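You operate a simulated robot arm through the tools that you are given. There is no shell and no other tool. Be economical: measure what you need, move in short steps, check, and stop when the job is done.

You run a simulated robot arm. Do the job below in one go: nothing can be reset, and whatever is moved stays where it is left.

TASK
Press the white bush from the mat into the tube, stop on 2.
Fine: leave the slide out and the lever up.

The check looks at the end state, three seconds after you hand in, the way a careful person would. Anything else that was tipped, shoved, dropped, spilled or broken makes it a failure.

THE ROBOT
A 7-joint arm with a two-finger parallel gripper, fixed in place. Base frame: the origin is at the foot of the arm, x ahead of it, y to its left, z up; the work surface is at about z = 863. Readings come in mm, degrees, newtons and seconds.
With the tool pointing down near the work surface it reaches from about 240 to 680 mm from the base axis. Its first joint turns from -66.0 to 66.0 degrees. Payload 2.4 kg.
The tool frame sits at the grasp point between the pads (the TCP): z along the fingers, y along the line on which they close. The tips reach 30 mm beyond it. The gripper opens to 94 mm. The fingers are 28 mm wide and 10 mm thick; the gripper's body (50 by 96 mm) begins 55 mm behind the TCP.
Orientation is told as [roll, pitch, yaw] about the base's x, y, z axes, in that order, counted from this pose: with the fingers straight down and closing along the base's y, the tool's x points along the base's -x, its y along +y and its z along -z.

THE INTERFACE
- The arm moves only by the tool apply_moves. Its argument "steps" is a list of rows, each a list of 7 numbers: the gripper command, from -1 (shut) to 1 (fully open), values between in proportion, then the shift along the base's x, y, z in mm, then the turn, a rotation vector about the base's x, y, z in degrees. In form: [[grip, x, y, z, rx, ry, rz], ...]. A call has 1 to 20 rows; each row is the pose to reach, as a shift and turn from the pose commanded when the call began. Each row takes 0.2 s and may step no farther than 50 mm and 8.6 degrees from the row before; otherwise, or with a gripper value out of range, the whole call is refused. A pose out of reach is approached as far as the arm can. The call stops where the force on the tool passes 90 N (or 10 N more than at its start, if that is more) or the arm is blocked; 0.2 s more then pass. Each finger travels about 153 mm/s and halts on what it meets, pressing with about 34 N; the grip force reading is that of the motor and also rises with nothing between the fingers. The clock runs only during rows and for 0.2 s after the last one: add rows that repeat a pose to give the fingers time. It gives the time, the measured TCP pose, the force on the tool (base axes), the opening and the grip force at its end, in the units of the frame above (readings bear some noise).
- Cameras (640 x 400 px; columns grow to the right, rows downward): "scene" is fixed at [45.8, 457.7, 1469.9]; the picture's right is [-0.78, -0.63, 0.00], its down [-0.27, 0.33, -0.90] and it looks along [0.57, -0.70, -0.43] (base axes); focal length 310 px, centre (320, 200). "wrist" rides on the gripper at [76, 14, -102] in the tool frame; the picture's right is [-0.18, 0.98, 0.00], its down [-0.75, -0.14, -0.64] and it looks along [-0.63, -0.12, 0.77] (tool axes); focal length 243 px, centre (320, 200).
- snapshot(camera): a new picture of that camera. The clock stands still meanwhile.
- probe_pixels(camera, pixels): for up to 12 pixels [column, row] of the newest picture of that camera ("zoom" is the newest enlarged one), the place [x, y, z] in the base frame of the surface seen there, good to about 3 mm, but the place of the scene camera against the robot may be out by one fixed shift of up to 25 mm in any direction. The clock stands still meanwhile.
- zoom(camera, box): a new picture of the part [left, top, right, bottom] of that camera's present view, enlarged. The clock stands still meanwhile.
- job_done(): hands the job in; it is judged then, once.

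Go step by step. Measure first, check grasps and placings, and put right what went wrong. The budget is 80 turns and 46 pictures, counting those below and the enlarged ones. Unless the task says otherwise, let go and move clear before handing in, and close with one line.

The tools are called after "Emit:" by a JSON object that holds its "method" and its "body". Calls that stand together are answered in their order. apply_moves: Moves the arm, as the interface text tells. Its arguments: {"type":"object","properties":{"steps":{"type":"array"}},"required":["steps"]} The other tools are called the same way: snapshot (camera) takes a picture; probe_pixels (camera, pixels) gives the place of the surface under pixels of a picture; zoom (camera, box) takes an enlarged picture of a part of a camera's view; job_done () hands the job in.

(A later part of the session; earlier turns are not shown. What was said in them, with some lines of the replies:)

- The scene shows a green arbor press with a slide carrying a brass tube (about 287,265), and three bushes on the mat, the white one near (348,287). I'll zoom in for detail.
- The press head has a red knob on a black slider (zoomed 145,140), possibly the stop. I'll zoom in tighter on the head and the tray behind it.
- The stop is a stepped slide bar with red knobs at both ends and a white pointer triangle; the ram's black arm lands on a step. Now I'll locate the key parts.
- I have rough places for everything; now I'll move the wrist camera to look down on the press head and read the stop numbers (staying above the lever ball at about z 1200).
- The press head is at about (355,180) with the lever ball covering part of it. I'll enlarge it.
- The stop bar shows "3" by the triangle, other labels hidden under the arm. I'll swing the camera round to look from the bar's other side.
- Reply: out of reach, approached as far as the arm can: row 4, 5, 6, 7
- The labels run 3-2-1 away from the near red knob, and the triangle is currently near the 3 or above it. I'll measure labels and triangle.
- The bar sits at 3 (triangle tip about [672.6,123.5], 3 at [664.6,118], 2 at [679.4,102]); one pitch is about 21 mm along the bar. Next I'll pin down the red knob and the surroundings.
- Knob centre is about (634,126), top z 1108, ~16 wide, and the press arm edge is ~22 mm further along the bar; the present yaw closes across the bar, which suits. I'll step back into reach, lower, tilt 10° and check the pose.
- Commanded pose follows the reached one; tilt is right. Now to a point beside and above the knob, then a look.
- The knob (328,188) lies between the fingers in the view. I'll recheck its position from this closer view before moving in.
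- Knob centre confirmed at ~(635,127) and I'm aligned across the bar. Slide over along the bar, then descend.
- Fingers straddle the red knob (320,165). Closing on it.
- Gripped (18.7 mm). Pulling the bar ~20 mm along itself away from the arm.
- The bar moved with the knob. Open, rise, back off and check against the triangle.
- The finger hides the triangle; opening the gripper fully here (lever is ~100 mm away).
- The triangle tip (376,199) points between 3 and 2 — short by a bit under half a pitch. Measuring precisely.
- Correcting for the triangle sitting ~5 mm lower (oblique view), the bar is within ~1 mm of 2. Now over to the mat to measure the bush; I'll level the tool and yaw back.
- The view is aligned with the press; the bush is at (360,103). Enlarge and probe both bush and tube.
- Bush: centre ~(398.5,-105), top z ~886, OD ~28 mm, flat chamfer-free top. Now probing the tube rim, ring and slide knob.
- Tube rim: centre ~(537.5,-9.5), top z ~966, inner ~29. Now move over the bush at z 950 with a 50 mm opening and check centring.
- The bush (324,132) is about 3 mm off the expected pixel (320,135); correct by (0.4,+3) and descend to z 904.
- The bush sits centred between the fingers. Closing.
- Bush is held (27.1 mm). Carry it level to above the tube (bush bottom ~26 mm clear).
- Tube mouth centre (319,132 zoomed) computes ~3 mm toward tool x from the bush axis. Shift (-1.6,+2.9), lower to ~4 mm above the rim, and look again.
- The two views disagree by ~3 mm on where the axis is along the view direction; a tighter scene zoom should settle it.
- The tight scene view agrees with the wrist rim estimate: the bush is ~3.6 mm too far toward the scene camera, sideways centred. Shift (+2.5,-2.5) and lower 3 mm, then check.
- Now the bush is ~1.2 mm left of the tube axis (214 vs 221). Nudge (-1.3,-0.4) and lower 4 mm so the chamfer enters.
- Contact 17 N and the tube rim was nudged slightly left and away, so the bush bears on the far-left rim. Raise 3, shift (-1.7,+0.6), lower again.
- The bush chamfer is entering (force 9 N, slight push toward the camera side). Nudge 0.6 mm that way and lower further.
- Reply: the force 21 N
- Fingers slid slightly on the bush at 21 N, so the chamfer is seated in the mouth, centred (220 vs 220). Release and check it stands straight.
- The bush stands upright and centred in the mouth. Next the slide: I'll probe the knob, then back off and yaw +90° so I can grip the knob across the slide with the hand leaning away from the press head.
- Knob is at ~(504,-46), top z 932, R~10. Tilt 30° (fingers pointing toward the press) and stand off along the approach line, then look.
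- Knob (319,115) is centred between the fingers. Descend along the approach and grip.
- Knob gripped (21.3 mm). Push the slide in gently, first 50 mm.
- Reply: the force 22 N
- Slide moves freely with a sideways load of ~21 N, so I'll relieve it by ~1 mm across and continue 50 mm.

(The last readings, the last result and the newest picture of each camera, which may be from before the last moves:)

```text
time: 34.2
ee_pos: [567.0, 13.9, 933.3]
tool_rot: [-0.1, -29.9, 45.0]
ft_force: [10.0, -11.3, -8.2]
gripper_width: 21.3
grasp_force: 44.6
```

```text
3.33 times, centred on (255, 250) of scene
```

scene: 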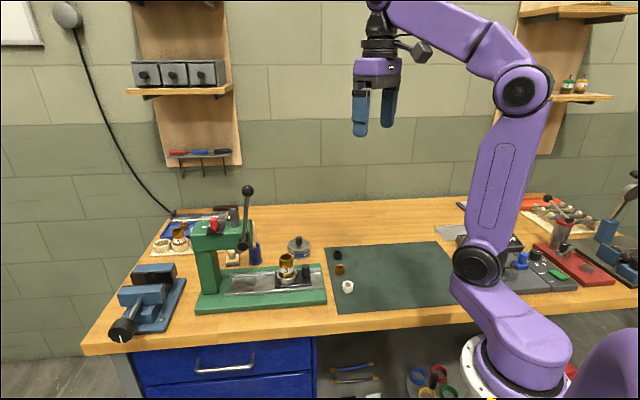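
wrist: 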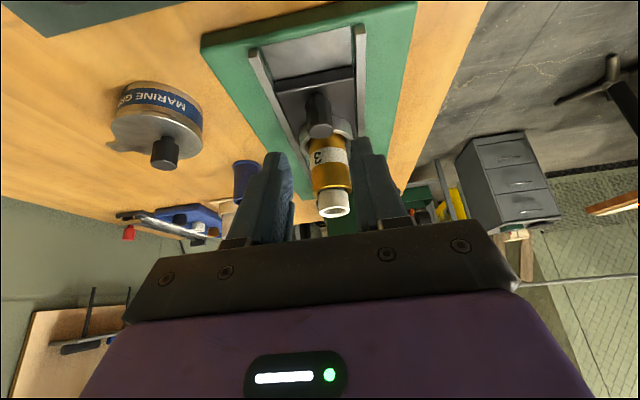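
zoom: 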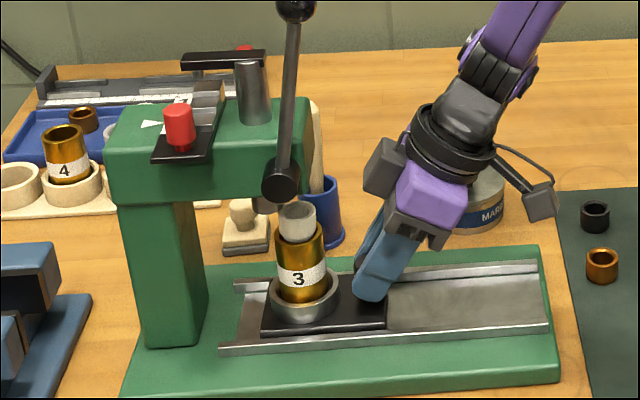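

Tube is nearly under the ram (ram tip at zoomed (263,205), bush at (297,212), ~27 mm to go and clear in height). Continue in small rows to the end stop.

Emit:
{"method": "apply_moves", "body": {"steps": [[-1, 3, 3, 0, 0, 0, 0], [-1, 6, 6, 0, 0, 0, 0], [-1, 9, 9, 0, 0, 0, 0], [-1, 12, 12, 0, 0, 0, 0], [-1, 14, 14, 0, 0, 0, 0], [-1, 14, 14, 0, 0, 0, 0]]}}

```text
time: 35.6
ee_pos: [579.7, 29.4, 935.6]
tool_rot: [0.0, -29.9, 45.0]
ft_force: [9.9, -8.4, -22.8]
gripper_width: 21.2
grasp_force: 44.9
```

119 mm travelled with no resistance along the slide yet. Creep on.

Emit:
{"method": "apply_moves", "body": {"steps": [[-1, 1, 1, 0, 0, 0, 0], [-1, 2, 2, 0, 0, 0, 0], [-1, 3, 3, 0, 0, 0, 0], [-1, 4, 4, 0, 0, 0, 0], [-1, 5, 5, 0, 0, 0, 0], [-1, 5, 5, 0, 0, 0, 0]]}}

```text
time: 37.0
ee_pos: [582.6, 31.4, 934.5]
tool_rot: [0.2, -29.9, 44.8]
ft_force: [-25.2, -22.3, 5.1]
gripper_width: 21.3
grasp_force: 44.8
```

Resistance of ~33 N along the slide: end stop reached at ~122 mm. Release, back out, and look.

Emit:
{"method": "apply_moves", "body": {"steps": [[-0.5, 0, 0, 0, 0, 0, 0], [-0.2, 0, 0, 0, 0, 0, 0], [-0.2, -12, -12, 22, 0, 0, 0], [-0.2, -28, -28, 50, 0, 0, 0], [-0.2, -50, -50, 75, 0, 0, 0], [-0.2, -75, -75, 100, 0, 0, 0], [-0.2, -75, -75, 100, 0, 0, 0]]}}

Emit:
{"method": "zoom", "body": {"camera": "scene", "box": [210, 175, 300, 280]}}

```text
time: 38.6
ee_pos: [511.9, -41.8, 1036.2]
tool_rot: [0.1, -30.1, 45.0]
ft_force: [0.8, 0.3, -0.3]
gripper_width: 37.7
grasp_force: 0.0
```

```text
3.81 times, centred on (255, 228) of scene
```

zoom: 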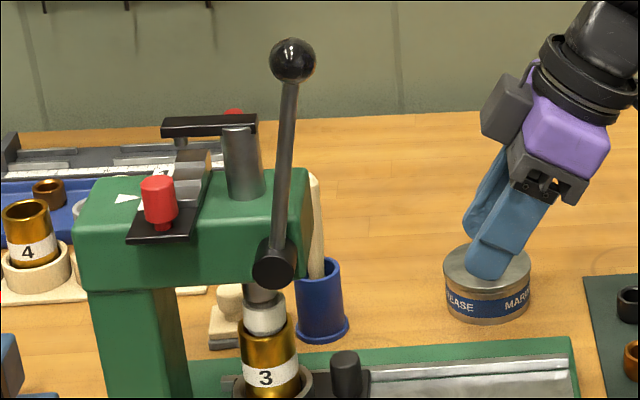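

The tube with the bush stands right under the ram. The lever ball centre works out to ~(560,77,1186); go up and stand off from it with the fingers across the press axis.

Emit:
{"method": "apply_moves", "body": {"steps": [[0, -10, -5, 45, 0, 0, 0], [0, -15, -5, 90, 0, 0, 0], [0, -15, 0, 135, 0, 0, 0], [0, -10, 10, 180, 0, 0, 0], [0, 0, 40, 205, 0, 0, 0], [0, 10, 70, 219, 0, 0, 0], [0, 19.8, 90.5, 219, 0, 0, 0], [0, 19.8, 90.5, 219, 0, 0, 0]]}}

Emit:
{"method": "snapshot", "body": {"camera": "wrist"}}

```text
time: 40.4
ee_pos: [529.2, 49.9, 1252.7]
tool_rot: [0.0, -30.0, 45.0]
ft_force: [0.0, 0.7, -0.4]
gripper_width: 47.1
grasp_force: 0.1
```

```text
5 pictures are left
```

wrist: 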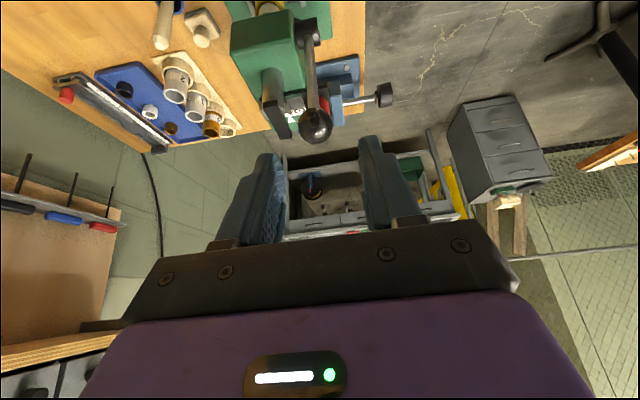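

The ball is at (315,127). A quick probe to confirm its depth.

Emit:
{"method": "probe_pixels", "body": {"camera": "wrist", "pixels": [[315, 127], [315, 112], [315, 140], [303, 127], [328, 127], [310, 85], [308, 45], [308, 28]]}}

```text
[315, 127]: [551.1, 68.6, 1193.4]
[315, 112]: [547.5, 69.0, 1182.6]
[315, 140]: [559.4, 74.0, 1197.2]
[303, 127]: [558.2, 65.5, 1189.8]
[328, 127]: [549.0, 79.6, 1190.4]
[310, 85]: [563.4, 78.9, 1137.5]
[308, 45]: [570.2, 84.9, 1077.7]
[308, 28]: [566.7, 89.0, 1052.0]
```

Ball centre confirmed at (559,75,1186). Advance and close on it.

Emit:
{"method": "apply_moves", "body": {"steps": [[0, 10, 8.4, -22, 0, 0, 0], [0, 20, 17, -45, 0, 0, 0], [0, 30, 25.2, -67, 0, 0, 0], [0, 30, 25.2, -67, 0, 0, 0], [-0.6, 30, 25.2, -67, 0, 0, 0], [-1, 30, 25.2, -67, 0, 0, 0], [-1, 30, 25.2, -67, 0, 0, 0]]}}

```text
time: 42.0
ee_pos: [560.9, 77.0, 1186.6]
tool_rot: [0.2, -30.0, 45.1]
ft_force: [-6.6, 5.3, -2.0]
gripper_width: 27.2
grasp_force: 45.0
```

Ball gripped (27 mm). Pull the lever along its arc from 9° to 30°.

Emit:
{"method": "apply_moves", "body": {"steps": [[-1, -4.9, -4.9, -1.2, 0, 0, 0], [-1, -9.7, -9.7, -2.9, 0, 0, 0], [-1, -13.7, -13.7, -4.5, 0, 0, 0], [-1, -17.6, -17.6, -6.4, 0, 0, 0], [-1, -21.5, -21.5, -8.5, 0, 0, 0], [-1, -25.4, -25.4, -10.9, 0, 0, 0], [-1, -29.1, -29.1, -13.5, 0, 0, 0], [-1, -32.8, -32.8, -16.4, 0, 0, 0], [-1, -32.8, -32.8, -16.4, 0, 0, 0]]}}

Emit:
{"method": "zoom", "body": {"camera": "scene", "box": [210, 175, 300, 280]}}

```text
time: 44.0
ee_pos: [526.9, 42.9, 1169.9]
tool_rot: [0.2, -30.3, 45.1]
ft_force: [-9.2, 14.8, 11.1]
gripper_width: 27.5
grasp_force: 45.3
```

```text
3.81 times, centred on (255, 228) of scene
```

zoom: 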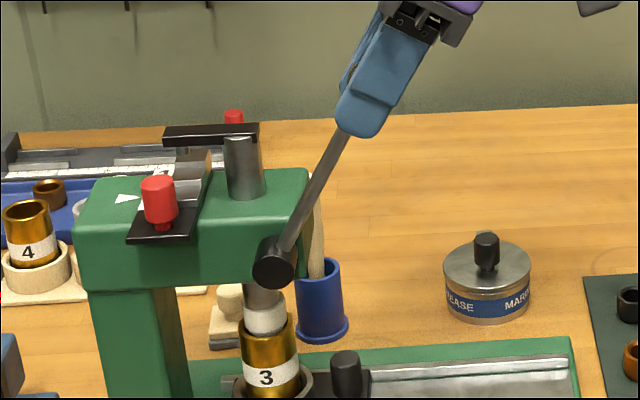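

The ram has dropped a few mm and touches the bush; force is small. Continue the arc to 60°.

Emit:
{"method": "apply_moves", "body": {"steps": [[-1, -3.6, -3.6, -3.1, 0, 0, 0], [-1, -7.05, -7.05, -6.3, 0, 0, 0], [-1, -10.4, -10.4, -9.8, 0, 0, 0], [-1, -13.7, -13.7, -13.5, 0, 0, 0], [-1, -16.8, -16.8, -17.4, 0, 0, 0], [-1, -19.8, -19.8, -21.5, 0, 0, 0], [-1, -22.7, -22.7, -25.8, 0, 0, 0], [-1, -25.5, -25.5, -30.2, 0, 0, 0], [-1, -28.1, -28.1, -34.8, 0, 0, 0], [-1, -30.6, -30.6, -39.6, 0, 0, 0], [-1, -32.9, -32.9, -44.5, 0, 0, 0], [-1, -35.1, -35.1, -49.6, 0, 0, 0], [-1, -35.1, -35.1, -49.6, 0, 0, 0]]}}

```text
time: 46.8
ee_pos: [492.8, 9.1, 1120.5]
tool_rot: [0.1, -30.0, 45.1]
ft_force: [-10.5, 19.2, 13.0]
gripper_width: 27.2
grasp_force: 44.8
```

Tracking fine with low force. Continue to 90°, relieving the side load slightly.

Emit:
{"method": "apply_moves", "body": {"steps": [[-1, -2.5, -1.5, -5.2, 0, 0, 0], [-1, -4.6, -3.2, -10.5, 0, 0, 0], [-1, -6.3, -4.9, -15.9, 0, 0, 0], [-1, -7.8, -6.4, -21.4, 0, 0, 0], [-1, -9.1, -7.7, -27, 0, 0, 0], [-1, -10.3, -8.9, -32.7, 0, 0, 0], [-1, -11.3, -9.9, -38.4, 0, 0, 0], [-1, -12.1, -10.7, -44.2, 0, 0, 0], [-1, -12.7, -11.3, -50, 0, 0, 0], [-1, -13.2, -11.8, -55.9, 0, 0, 0], [-1, -13.4, -12, -61.8, 0, 0, 0], [-1, -13.5, -12.1, -67.8, 0, 0, 0], [-1, -13.5, -12.1, -67.8, 0, 0, 0]]}}

```text
time: 49.6
ee_pos: [483.9, 0.1, 1062.3]
tool_rot: [-1.0, -31.1, 45.8]
ft_force: [12.4, 35.2, 62.5]
gripper_width: 28.9
grasp_force: 44.2
```

Strong upward resistance (62 N) at about 86°: either pressing hard or at the stop. Take a look.

Emit:
{"method": "zoom", "body": {"camera": "scene", "box": [200, 190, 290, 285]}}

```text
4.21 times, centred on (245, 238) of scene
```

zoom: 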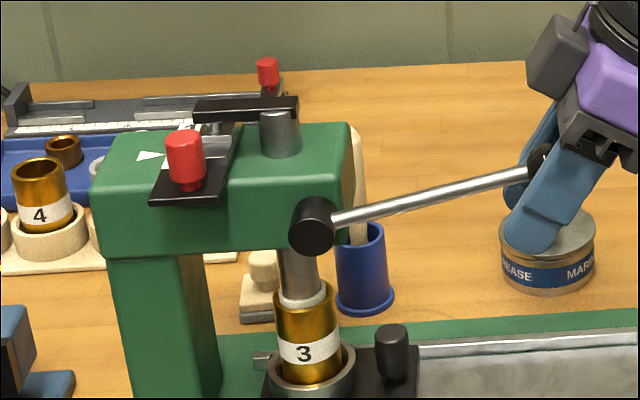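

The bush is nearly flush in the tube and the arm's pin is close to the step. Probing pin/step/rim heights.

Emit:
{"method": "probe_pixels", "body": {"camera": "zoom", "pixels": [[245, 101], [230, 112], [213, 128], [213, 134], [215, 150], [222, 150], [218, 165], [303, 297], [290, 303], [318, 303], [300, 312], [275, 312]]}}

```text
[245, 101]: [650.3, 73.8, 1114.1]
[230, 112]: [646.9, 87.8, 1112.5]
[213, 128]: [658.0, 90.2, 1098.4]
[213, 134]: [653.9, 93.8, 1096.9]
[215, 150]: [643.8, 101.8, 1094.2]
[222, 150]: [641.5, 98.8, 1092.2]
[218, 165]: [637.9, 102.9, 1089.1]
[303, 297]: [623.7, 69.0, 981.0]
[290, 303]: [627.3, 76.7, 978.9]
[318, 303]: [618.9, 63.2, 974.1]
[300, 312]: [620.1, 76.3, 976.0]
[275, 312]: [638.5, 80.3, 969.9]
```

Ram has dropped ~22 mm; the bush still looks ~3-4 mm proud. Push a bit further down the arc to see whether it yields or is on the stop.

Emit:
{"method": "apply_moves", "body": {"steps": [[-1, 0, 0, -3, 0, 0, 0], [-1, 0, 0, -6, 0, 0, 0], [-1, 0, 0, -9, 0, 0, 0], [-1, 0, 0, -12, 0, 0, 0], [-1, 0, 0, -12, 0, 0, 0]]}}

```text
time: 50.8
ee_pos: [478.1, -6.3, 1041.9]
tool_rot: [0.0, -30.0, 45.0]
ft_force: [-0.4, -0.2, -0.2]
gripper_width: 0.1
grasp_force: 32.4
```

The fingers slipped off the ball (gripper fully shut, no load). Back off toward -w, rise, and see where the lever is.

Emit:
{"method": "apply_moves", "body": {"steps": [[-1, -15, -15, 0, 0, 0, 0], [-1, -30, -30, 5, 0, 0, 0], [-1, -40, -40, 35, 0, 0, 0], [-1, -40, -40, 75, 0, 0, 0], [-1, -30, -30, 110, 0, 0, 0], [-1, -30, -30, 110, 0, 0, 0]]}}

Emit:
{"method": "snapshot", "body": {"camera": "wrist"}}

```text
time: 52.2
ee_pos: [447.4, -34.0, 1150.1]
tool_rot: [0.0, -30.0, 45.0]
ft_force: [-1.1, 0.7, -0.1]
gripper_width: 0.2
grasp_force: 33.3
```

```text
2 pictures are left
```

wrist: 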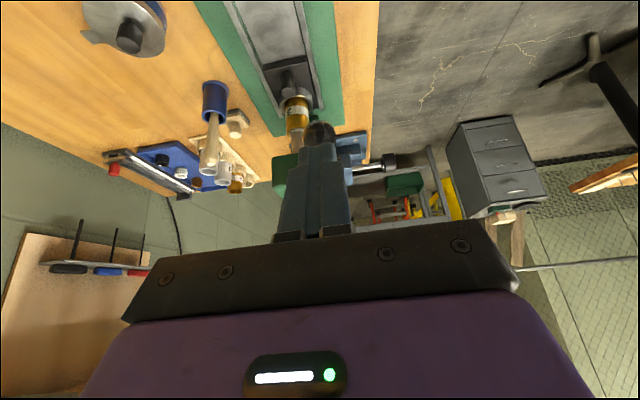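

The ball shows at (318,130), just past the fingertips. Probing it and the tube/ram area.

Emit:
{"method": "probe_pixels", "body": {"camera": "wrist", "pixels": [[318, 128], [318, 135], [310, 130], [328, 130], [318, 122], [297, 128], [296, 134], [297, 122], [297, 110], [292, 85]]}}

```text
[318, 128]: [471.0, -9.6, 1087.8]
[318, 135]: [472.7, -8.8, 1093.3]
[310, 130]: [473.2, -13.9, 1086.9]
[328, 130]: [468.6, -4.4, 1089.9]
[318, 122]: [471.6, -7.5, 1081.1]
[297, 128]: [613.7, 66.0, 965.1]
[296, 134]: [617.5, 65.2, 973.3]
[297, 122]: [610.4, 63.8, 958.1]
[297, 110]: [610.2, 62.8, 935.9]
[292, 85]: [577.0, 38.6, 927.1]
```

Ball centre is ~(479,-3,1079.5), lever at ~78°. I'll bring the tool upright with closed fingers and press straight down on the ball.

Emit:
{"method": "apply_moves", "body": {"steps": [[-1, 0, 0, 15, -5.5, 5.5, 0], [-1, 5, 5, 25, -11, 11, 0], [-1, 15, 15, 25, -16.5, 16.5, 0], [-1, 30.6, 29.8, 15, -21.2, 21.2, 0], [-1, 30.6, 29.8, 5, -21.2, 21.2, 0], [-1, 30.6, 29.8, -8, -21.2, 21.2, 0], [-1, 30.6, 29.8, -18, -21.2, 21.2, 0], [-1, 30.6, 29.8, -24, -21.2, 21.2, 0], [-1, 30.6, 29.8, -28, -21.2, 21.2, 0], [-1, 30.6, 29.8, -28, -21.2, 21.2, 0]]}}

```text
time: 54.4
ee_pos: [478.7, -6.4, 1123.5]
tool_rot: [-0.2, 0.0, 44.9]
ft_force: [-6.9, -6.5, 26.4]
gripper_width: 0.0
grasp_force: 33.0
```

Fingertips are on the ball (26 N up). Press down in small rows.

Emit:
{"method": "apply_moves", "body": {"steps": [[-1, 0, 0, -3, 0, 0, 0], [-1, 0, 0, -6, 0, 0, 0], [-1, 0, 0, -9, 0, 0, 0], [-1, 0, 0, -12, 0, 0, 0], [-1, 0, 0, -15, 0, 0, 0], [-1, 0, 0, -18, 0, 0, 0], [-1, 0, 0, -21, 0, 0, 0], [-1, 0, 0, -24, 0, 0, 0], [-1, 0, 0, -24, 0, 0, 0]]}}

```text
time: 55.4
ee_pos: [478.8, -5.7, 1122.6]
tool_rot: [-0.5, -0.5, 44.8]
ft_force: [-19.3, 0.0, 42.2]
gripper_width: 0.0
grasp_force: 33.2
stopped in row 4: the force on the tool passed its limit (the readings are from after the stop); the commanded pose is now the measured one
```

Over 90 N with no movement: the ram is hard on its stop. Now raise, open, and lower around the ball to lift the lever again.

Emit:
{"method": "apply_moves", "body": {"steps": [[-1, 0, 1, 20, 0, 0, 0], [-0.5, 0, 2, 28, 0, 0, 0], [0.1, 0, 2, 28, 0, 0, 0], [0.1, 0, 2, 10, 0, 0, 0], [0.1, 0, 2, -15, 0, 0, 0], [0.1, 0, 2, -44, 0, 0, 0], [0.1, 0, 2, -44, 0, 0, 0], [-0.5, 0, 2, -44, 0, 0, 0], [-1, 0, 2, -44, 0, 0, 0], [-1, 0, 2, -44, 0, 0, 0]]}}

```text
time: 57.6
ee_pos: [480.7, -3.2, 1075.9]
tool_rot: [-0.4, -0.4, 45.0]
ft_force: [7.4, 4.4, -3.9]
gripper_width: 27.6
grasp_force: 44.8
```

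Ball gripped (27.6 mm). Lift the lever back along the arc to ~30°.

Emit:
{"method": "apply_moves", "body": {"steps": [[-1, 1.8, 1.8, 10.2, 0, 0, 0], [-1, 3.9, 3.9, 19.3, 0, 0, 0], [-1, 7.1, 7.1, 30.3, 0, 0, 0], [-1, 11, 11, 41, 0, 0, 0], [-1, 15.5, 15.5, 51, 0, 0, 0], [-1, 20.7, 20.7, 60.5, 0, 0, 0], [-1, 26.4, 26.4, 69.3, 0, 0, 0], [-1, 32.6, 32.6, 77.4, 0, 0, 0], [-1, 39.3, 39.3, 84.7, 0, 0, 0], [-1, 46.5, 46.5, 91.1, 0, 0, 0], [-1, 46.5, 46.5, 91.1, 0, 0, 0]]}}

```text
time: 60.0
ee_pos: [525.0, 42.2, 1168.5]
tool_rot: [-0.2, -0.2, 45.0]
ft_force: [-19.6, 4.8, -0.3]
gripper_width: 27.2
grasp_force: 45.3
```

Lever following well. Finish to its upright position (~8.5°).

Emit:
{"method": "apply_moves", "body": {"steps": [[-1, 7.5, 7.5, 5.5, 0, 0, 0], [-1, 15.2, 15.2, 10.1, 0, 0, 0], [-1, 23.3, 23.3, 13.7, 0, 0, 0], [-1, 29, 29, 15.8, 0, 0, 0], [-1, 33.1, 33.1, 16.6, 0, 0, 0], [-1, 34, 34, 16.8, 0, 0, 0], [-1, 34, 34, 16.8, 0, 0, 0]]}}

```text
time: 61.6
ee_pos: [558.2, 76.2, 1184.2]
tool_rot: [-0.4, -0.4, 44.9]
ft_force: [-13.6, -1.4, 13.7]
gripper_width: 27.4
grasp_force: 45.4
```

Lever is back upright (558,76,1184). Release, withdraw, and return to the slide stand-off with the 30° tilt.

Emit:
{"method": "apply_moves", "body": {"steps": [[-0.5, 0, 0, 0, 0, 0, 0], [0.1, 0, 0, 0, 0, 0, 0], [0.1, -8, -8, 25, 0, 0, 0], [0, -25, -25, 45, 0, 0, 0], [0, -50, -60, 40, 0, 0, 0], [0, -68, -90, 12, 0, 0, 0], [-0.2, -65, -108, -25, 5.3, -5.3, 0], [-0.2, -57, -115, -65, 10.6, -10.6, 0], [-0.2, -50, -118, -105, 15.9, -15.9, 0], [-0.2, -46.3, -118, -148, 21.2, -21.2, 0], [-0.2, -46.3, -118, -148, 21.2, -21.2, 0]]}}

Emit:
{"method": "probe_pixels", "body": {"camera": "scene", "pixels": [[248, 190], [250, 188]]}}

```text
time: 64.0
ee_pos: [510.8, -41.3, 1031.6]
tool_rot: [-0.3, -30.3, 44.7]
ft_force: [-0.2, 0.8, -0.4]
gripper_width: 37.4
grasp_force: 0.1
```

```text
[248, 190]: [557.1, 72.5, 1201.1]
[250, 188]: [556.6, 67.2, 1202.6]
```

Lever ball reads as upright again. Go in to the slide knob along the earlier path and grip it.

Emit:
{"method": "apply_moves", "body": {"steps": [[-0.2, 24, 24.3, -23, 0, 0, 0], [-0.2, 46, 46.5, -48, 0, 0, 0], [-0.2, 60, 60.7, -76, 0, 0, 0], [-0.2, 71.8, 72.5, -97, 0, 0, 0], [-0.2, 71.8, 72.5, -97, 0, 0, 0], [-1, 71.8, 72.5, -97, 0, 0, 0], [-1, 71.8, 72.5, -97, 0, 0, 0], [-1, 71.8, 72.5, -97, 0, 0, 0]]}}

```text
time: 65.8
ee_pos: [583.5, 30.9, 936.2]
tool_rot: [0.1, -30.2, 45.2]
ft_force: [-18.4, 15.4, -1.0]
gripper_width: 21.4
grasp_force: 44.4
```

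Knob gripped. Pull the slide back out ~80 mm, easing the side load.

Emit:
{"method": "apply_moves", "body": {"steps": [[-1, -3.5, -2, 0, 0, 0, 0], [-1, -8, -6.5, 0, 0, 0, 0], [-1, -13, -11.5, 0, 0, 0, 0], [-1, -18, -16.5, 0, 0, 0, 0], [-1, -23, -21.5, 0, 0, 0, 0], [-1, -28, -26.5, 0, 0, 0, 0], [-1, -33, -31.5, 0, 0, 0, 0], [-1, -38, -36.5, 0, 0, 0, 0], [-1, -43, -41.5, 0, 0, 0, 0], [-1, -48, -46.5, 0, 0, 0, 0], [-1, -53, -51.5, 0, 0, 0, 0], [-1, -57, -55.5, 0, 0, 0, 0], [-1, -57, -55.5, 0, 0, 0, 0]]}}

```text
time: 68.6
ee_pos: [526.1, -25.2, 935.4]
tool_rot: [0.0, -29.9, 44.7]
ft_force: [-10.0, 10.1, -26.4]
gripper_width: 21.0
grasp_force: 46.1
```

Moving freely; 42 mm remain to the original out position.

Emit:
{"method": "apply_moves", "body": {"steps": [[-1, -5, -5, 0, 0, 0, 0], [-1, -10, -10, 0, 0, 0, 0], [-1, -15, -15, 0, 0, 0, 0], [-1, -20, -20, 0, 0, 0, 0], [-1, -24, -24, 0, 0, 0, 0], [-1, -27, -27, 0, 0, 0, 0], [-1, -29, -29, 0, 0, 0, 0], [-1, -30.5, -30.5, 0, 0, 0, 0], [-1, -30.5, -30.5, 0, 0, 0, 0]]}}

```text
time: 70.6
ee_pos: [497.2, -53.9, 937.2]
tool_rot: [-0.2, -30.3, 45.1]
ft_force: [2.7, 18.3, -31.4]
gripper_width: 21.3
grasp_force: 45.1
```

Position matches the start and ~15 N resists, so the slide is at its out stop. Release, withdraw clear, and check with a scene zoom.

Emit:
{"method": "apply_moves", "body": {"steps": [[-0.5, 0, 0, 0, 0, 0, 0], [-0.2, 0, 0, 0, 0, 0, 0], [-0.2, -10, -10, 22, 0, 0, 0], [-0.2, -25, -25, 55, 0, 0, 0], [-0.2, -45, -45, 95, 0, 0, 0], [-0.2, -65, -65, 130, 0, 0, 0], [-0.2, -85, -75, 170, 0, 0, 0], [-0.2, -85, -75, 170, 0, 0, 0]]}}

Emit:
{"method": "zoom", "body": {"camera": "scene", "box": [195, 180, 335, 300]}}

```text
time: 72.4
ee_pos: [407.0, -132.5, 1108.0]
tool_rot: [-0.1, -30.3, 44.8]
ft_force: [0.5, -1.0, -0.2]
gripper_width: 37.5
grasp_force: 0.1
```

```text
3.33 times, centred on (265, 240) of scene
```

zoom: 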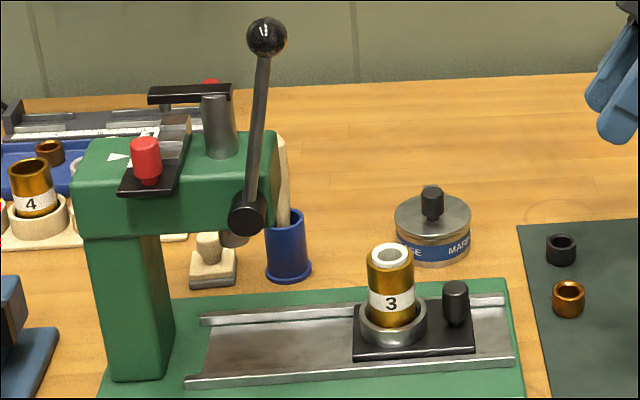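

The bush is in the tube, slide and lever match their starting pixels. A last probe of bush height versus rim.

Emit:
{"method": "probe_pixels", "body": {"camera": "zoom", "pixels": [[390, 247], [378, 254], [402, 254], [390, 263], [390, 271], [370, 258], [411, 256], [390, 276]]}}

Emit:
{"method": "zoom", "body": {"camera": "scene", "box": [272, 235, 302, 255]}}

```text
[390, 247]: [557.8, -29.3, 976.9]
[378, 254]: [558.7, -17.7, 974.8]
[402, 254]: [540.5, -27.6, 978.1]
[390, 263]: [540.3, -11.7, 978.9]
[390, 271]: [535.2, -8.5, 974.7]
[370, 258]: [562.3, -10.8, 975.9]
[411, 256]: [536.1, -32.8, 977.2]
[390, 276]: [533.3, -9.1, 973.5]
```

```text
16.00 times, centred on (287, 245) of scene
```

zoom: 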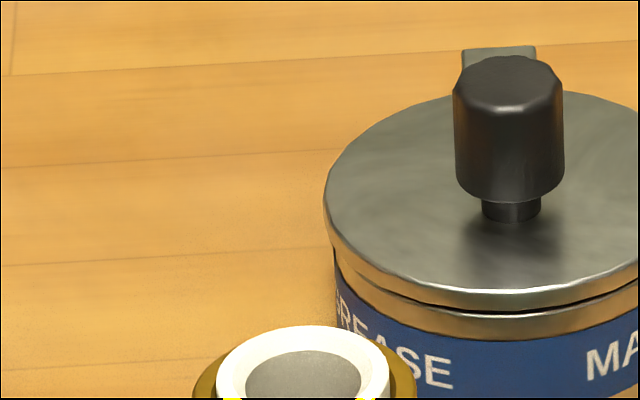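

The bush sits straight and evenly in tube 3, a few mm proud as set by the stop. The press came up hard against it at over 90 N. The slide is out, the lever is up and the gripper is clear, so I'm handing in.

Emit:
{"method": "job_done", "body": {}}

```text
The job is handed in.
```

The white bush is pressed into tube 3 with the stop on 2, standing about 3 mm proud of the rim. The slide is out and the lever is up. The stop bar sits within about 1 mm of the 2 mark by my reading. I judged full depth from the ram refusing to move past 90 N; I did not measure it directly.
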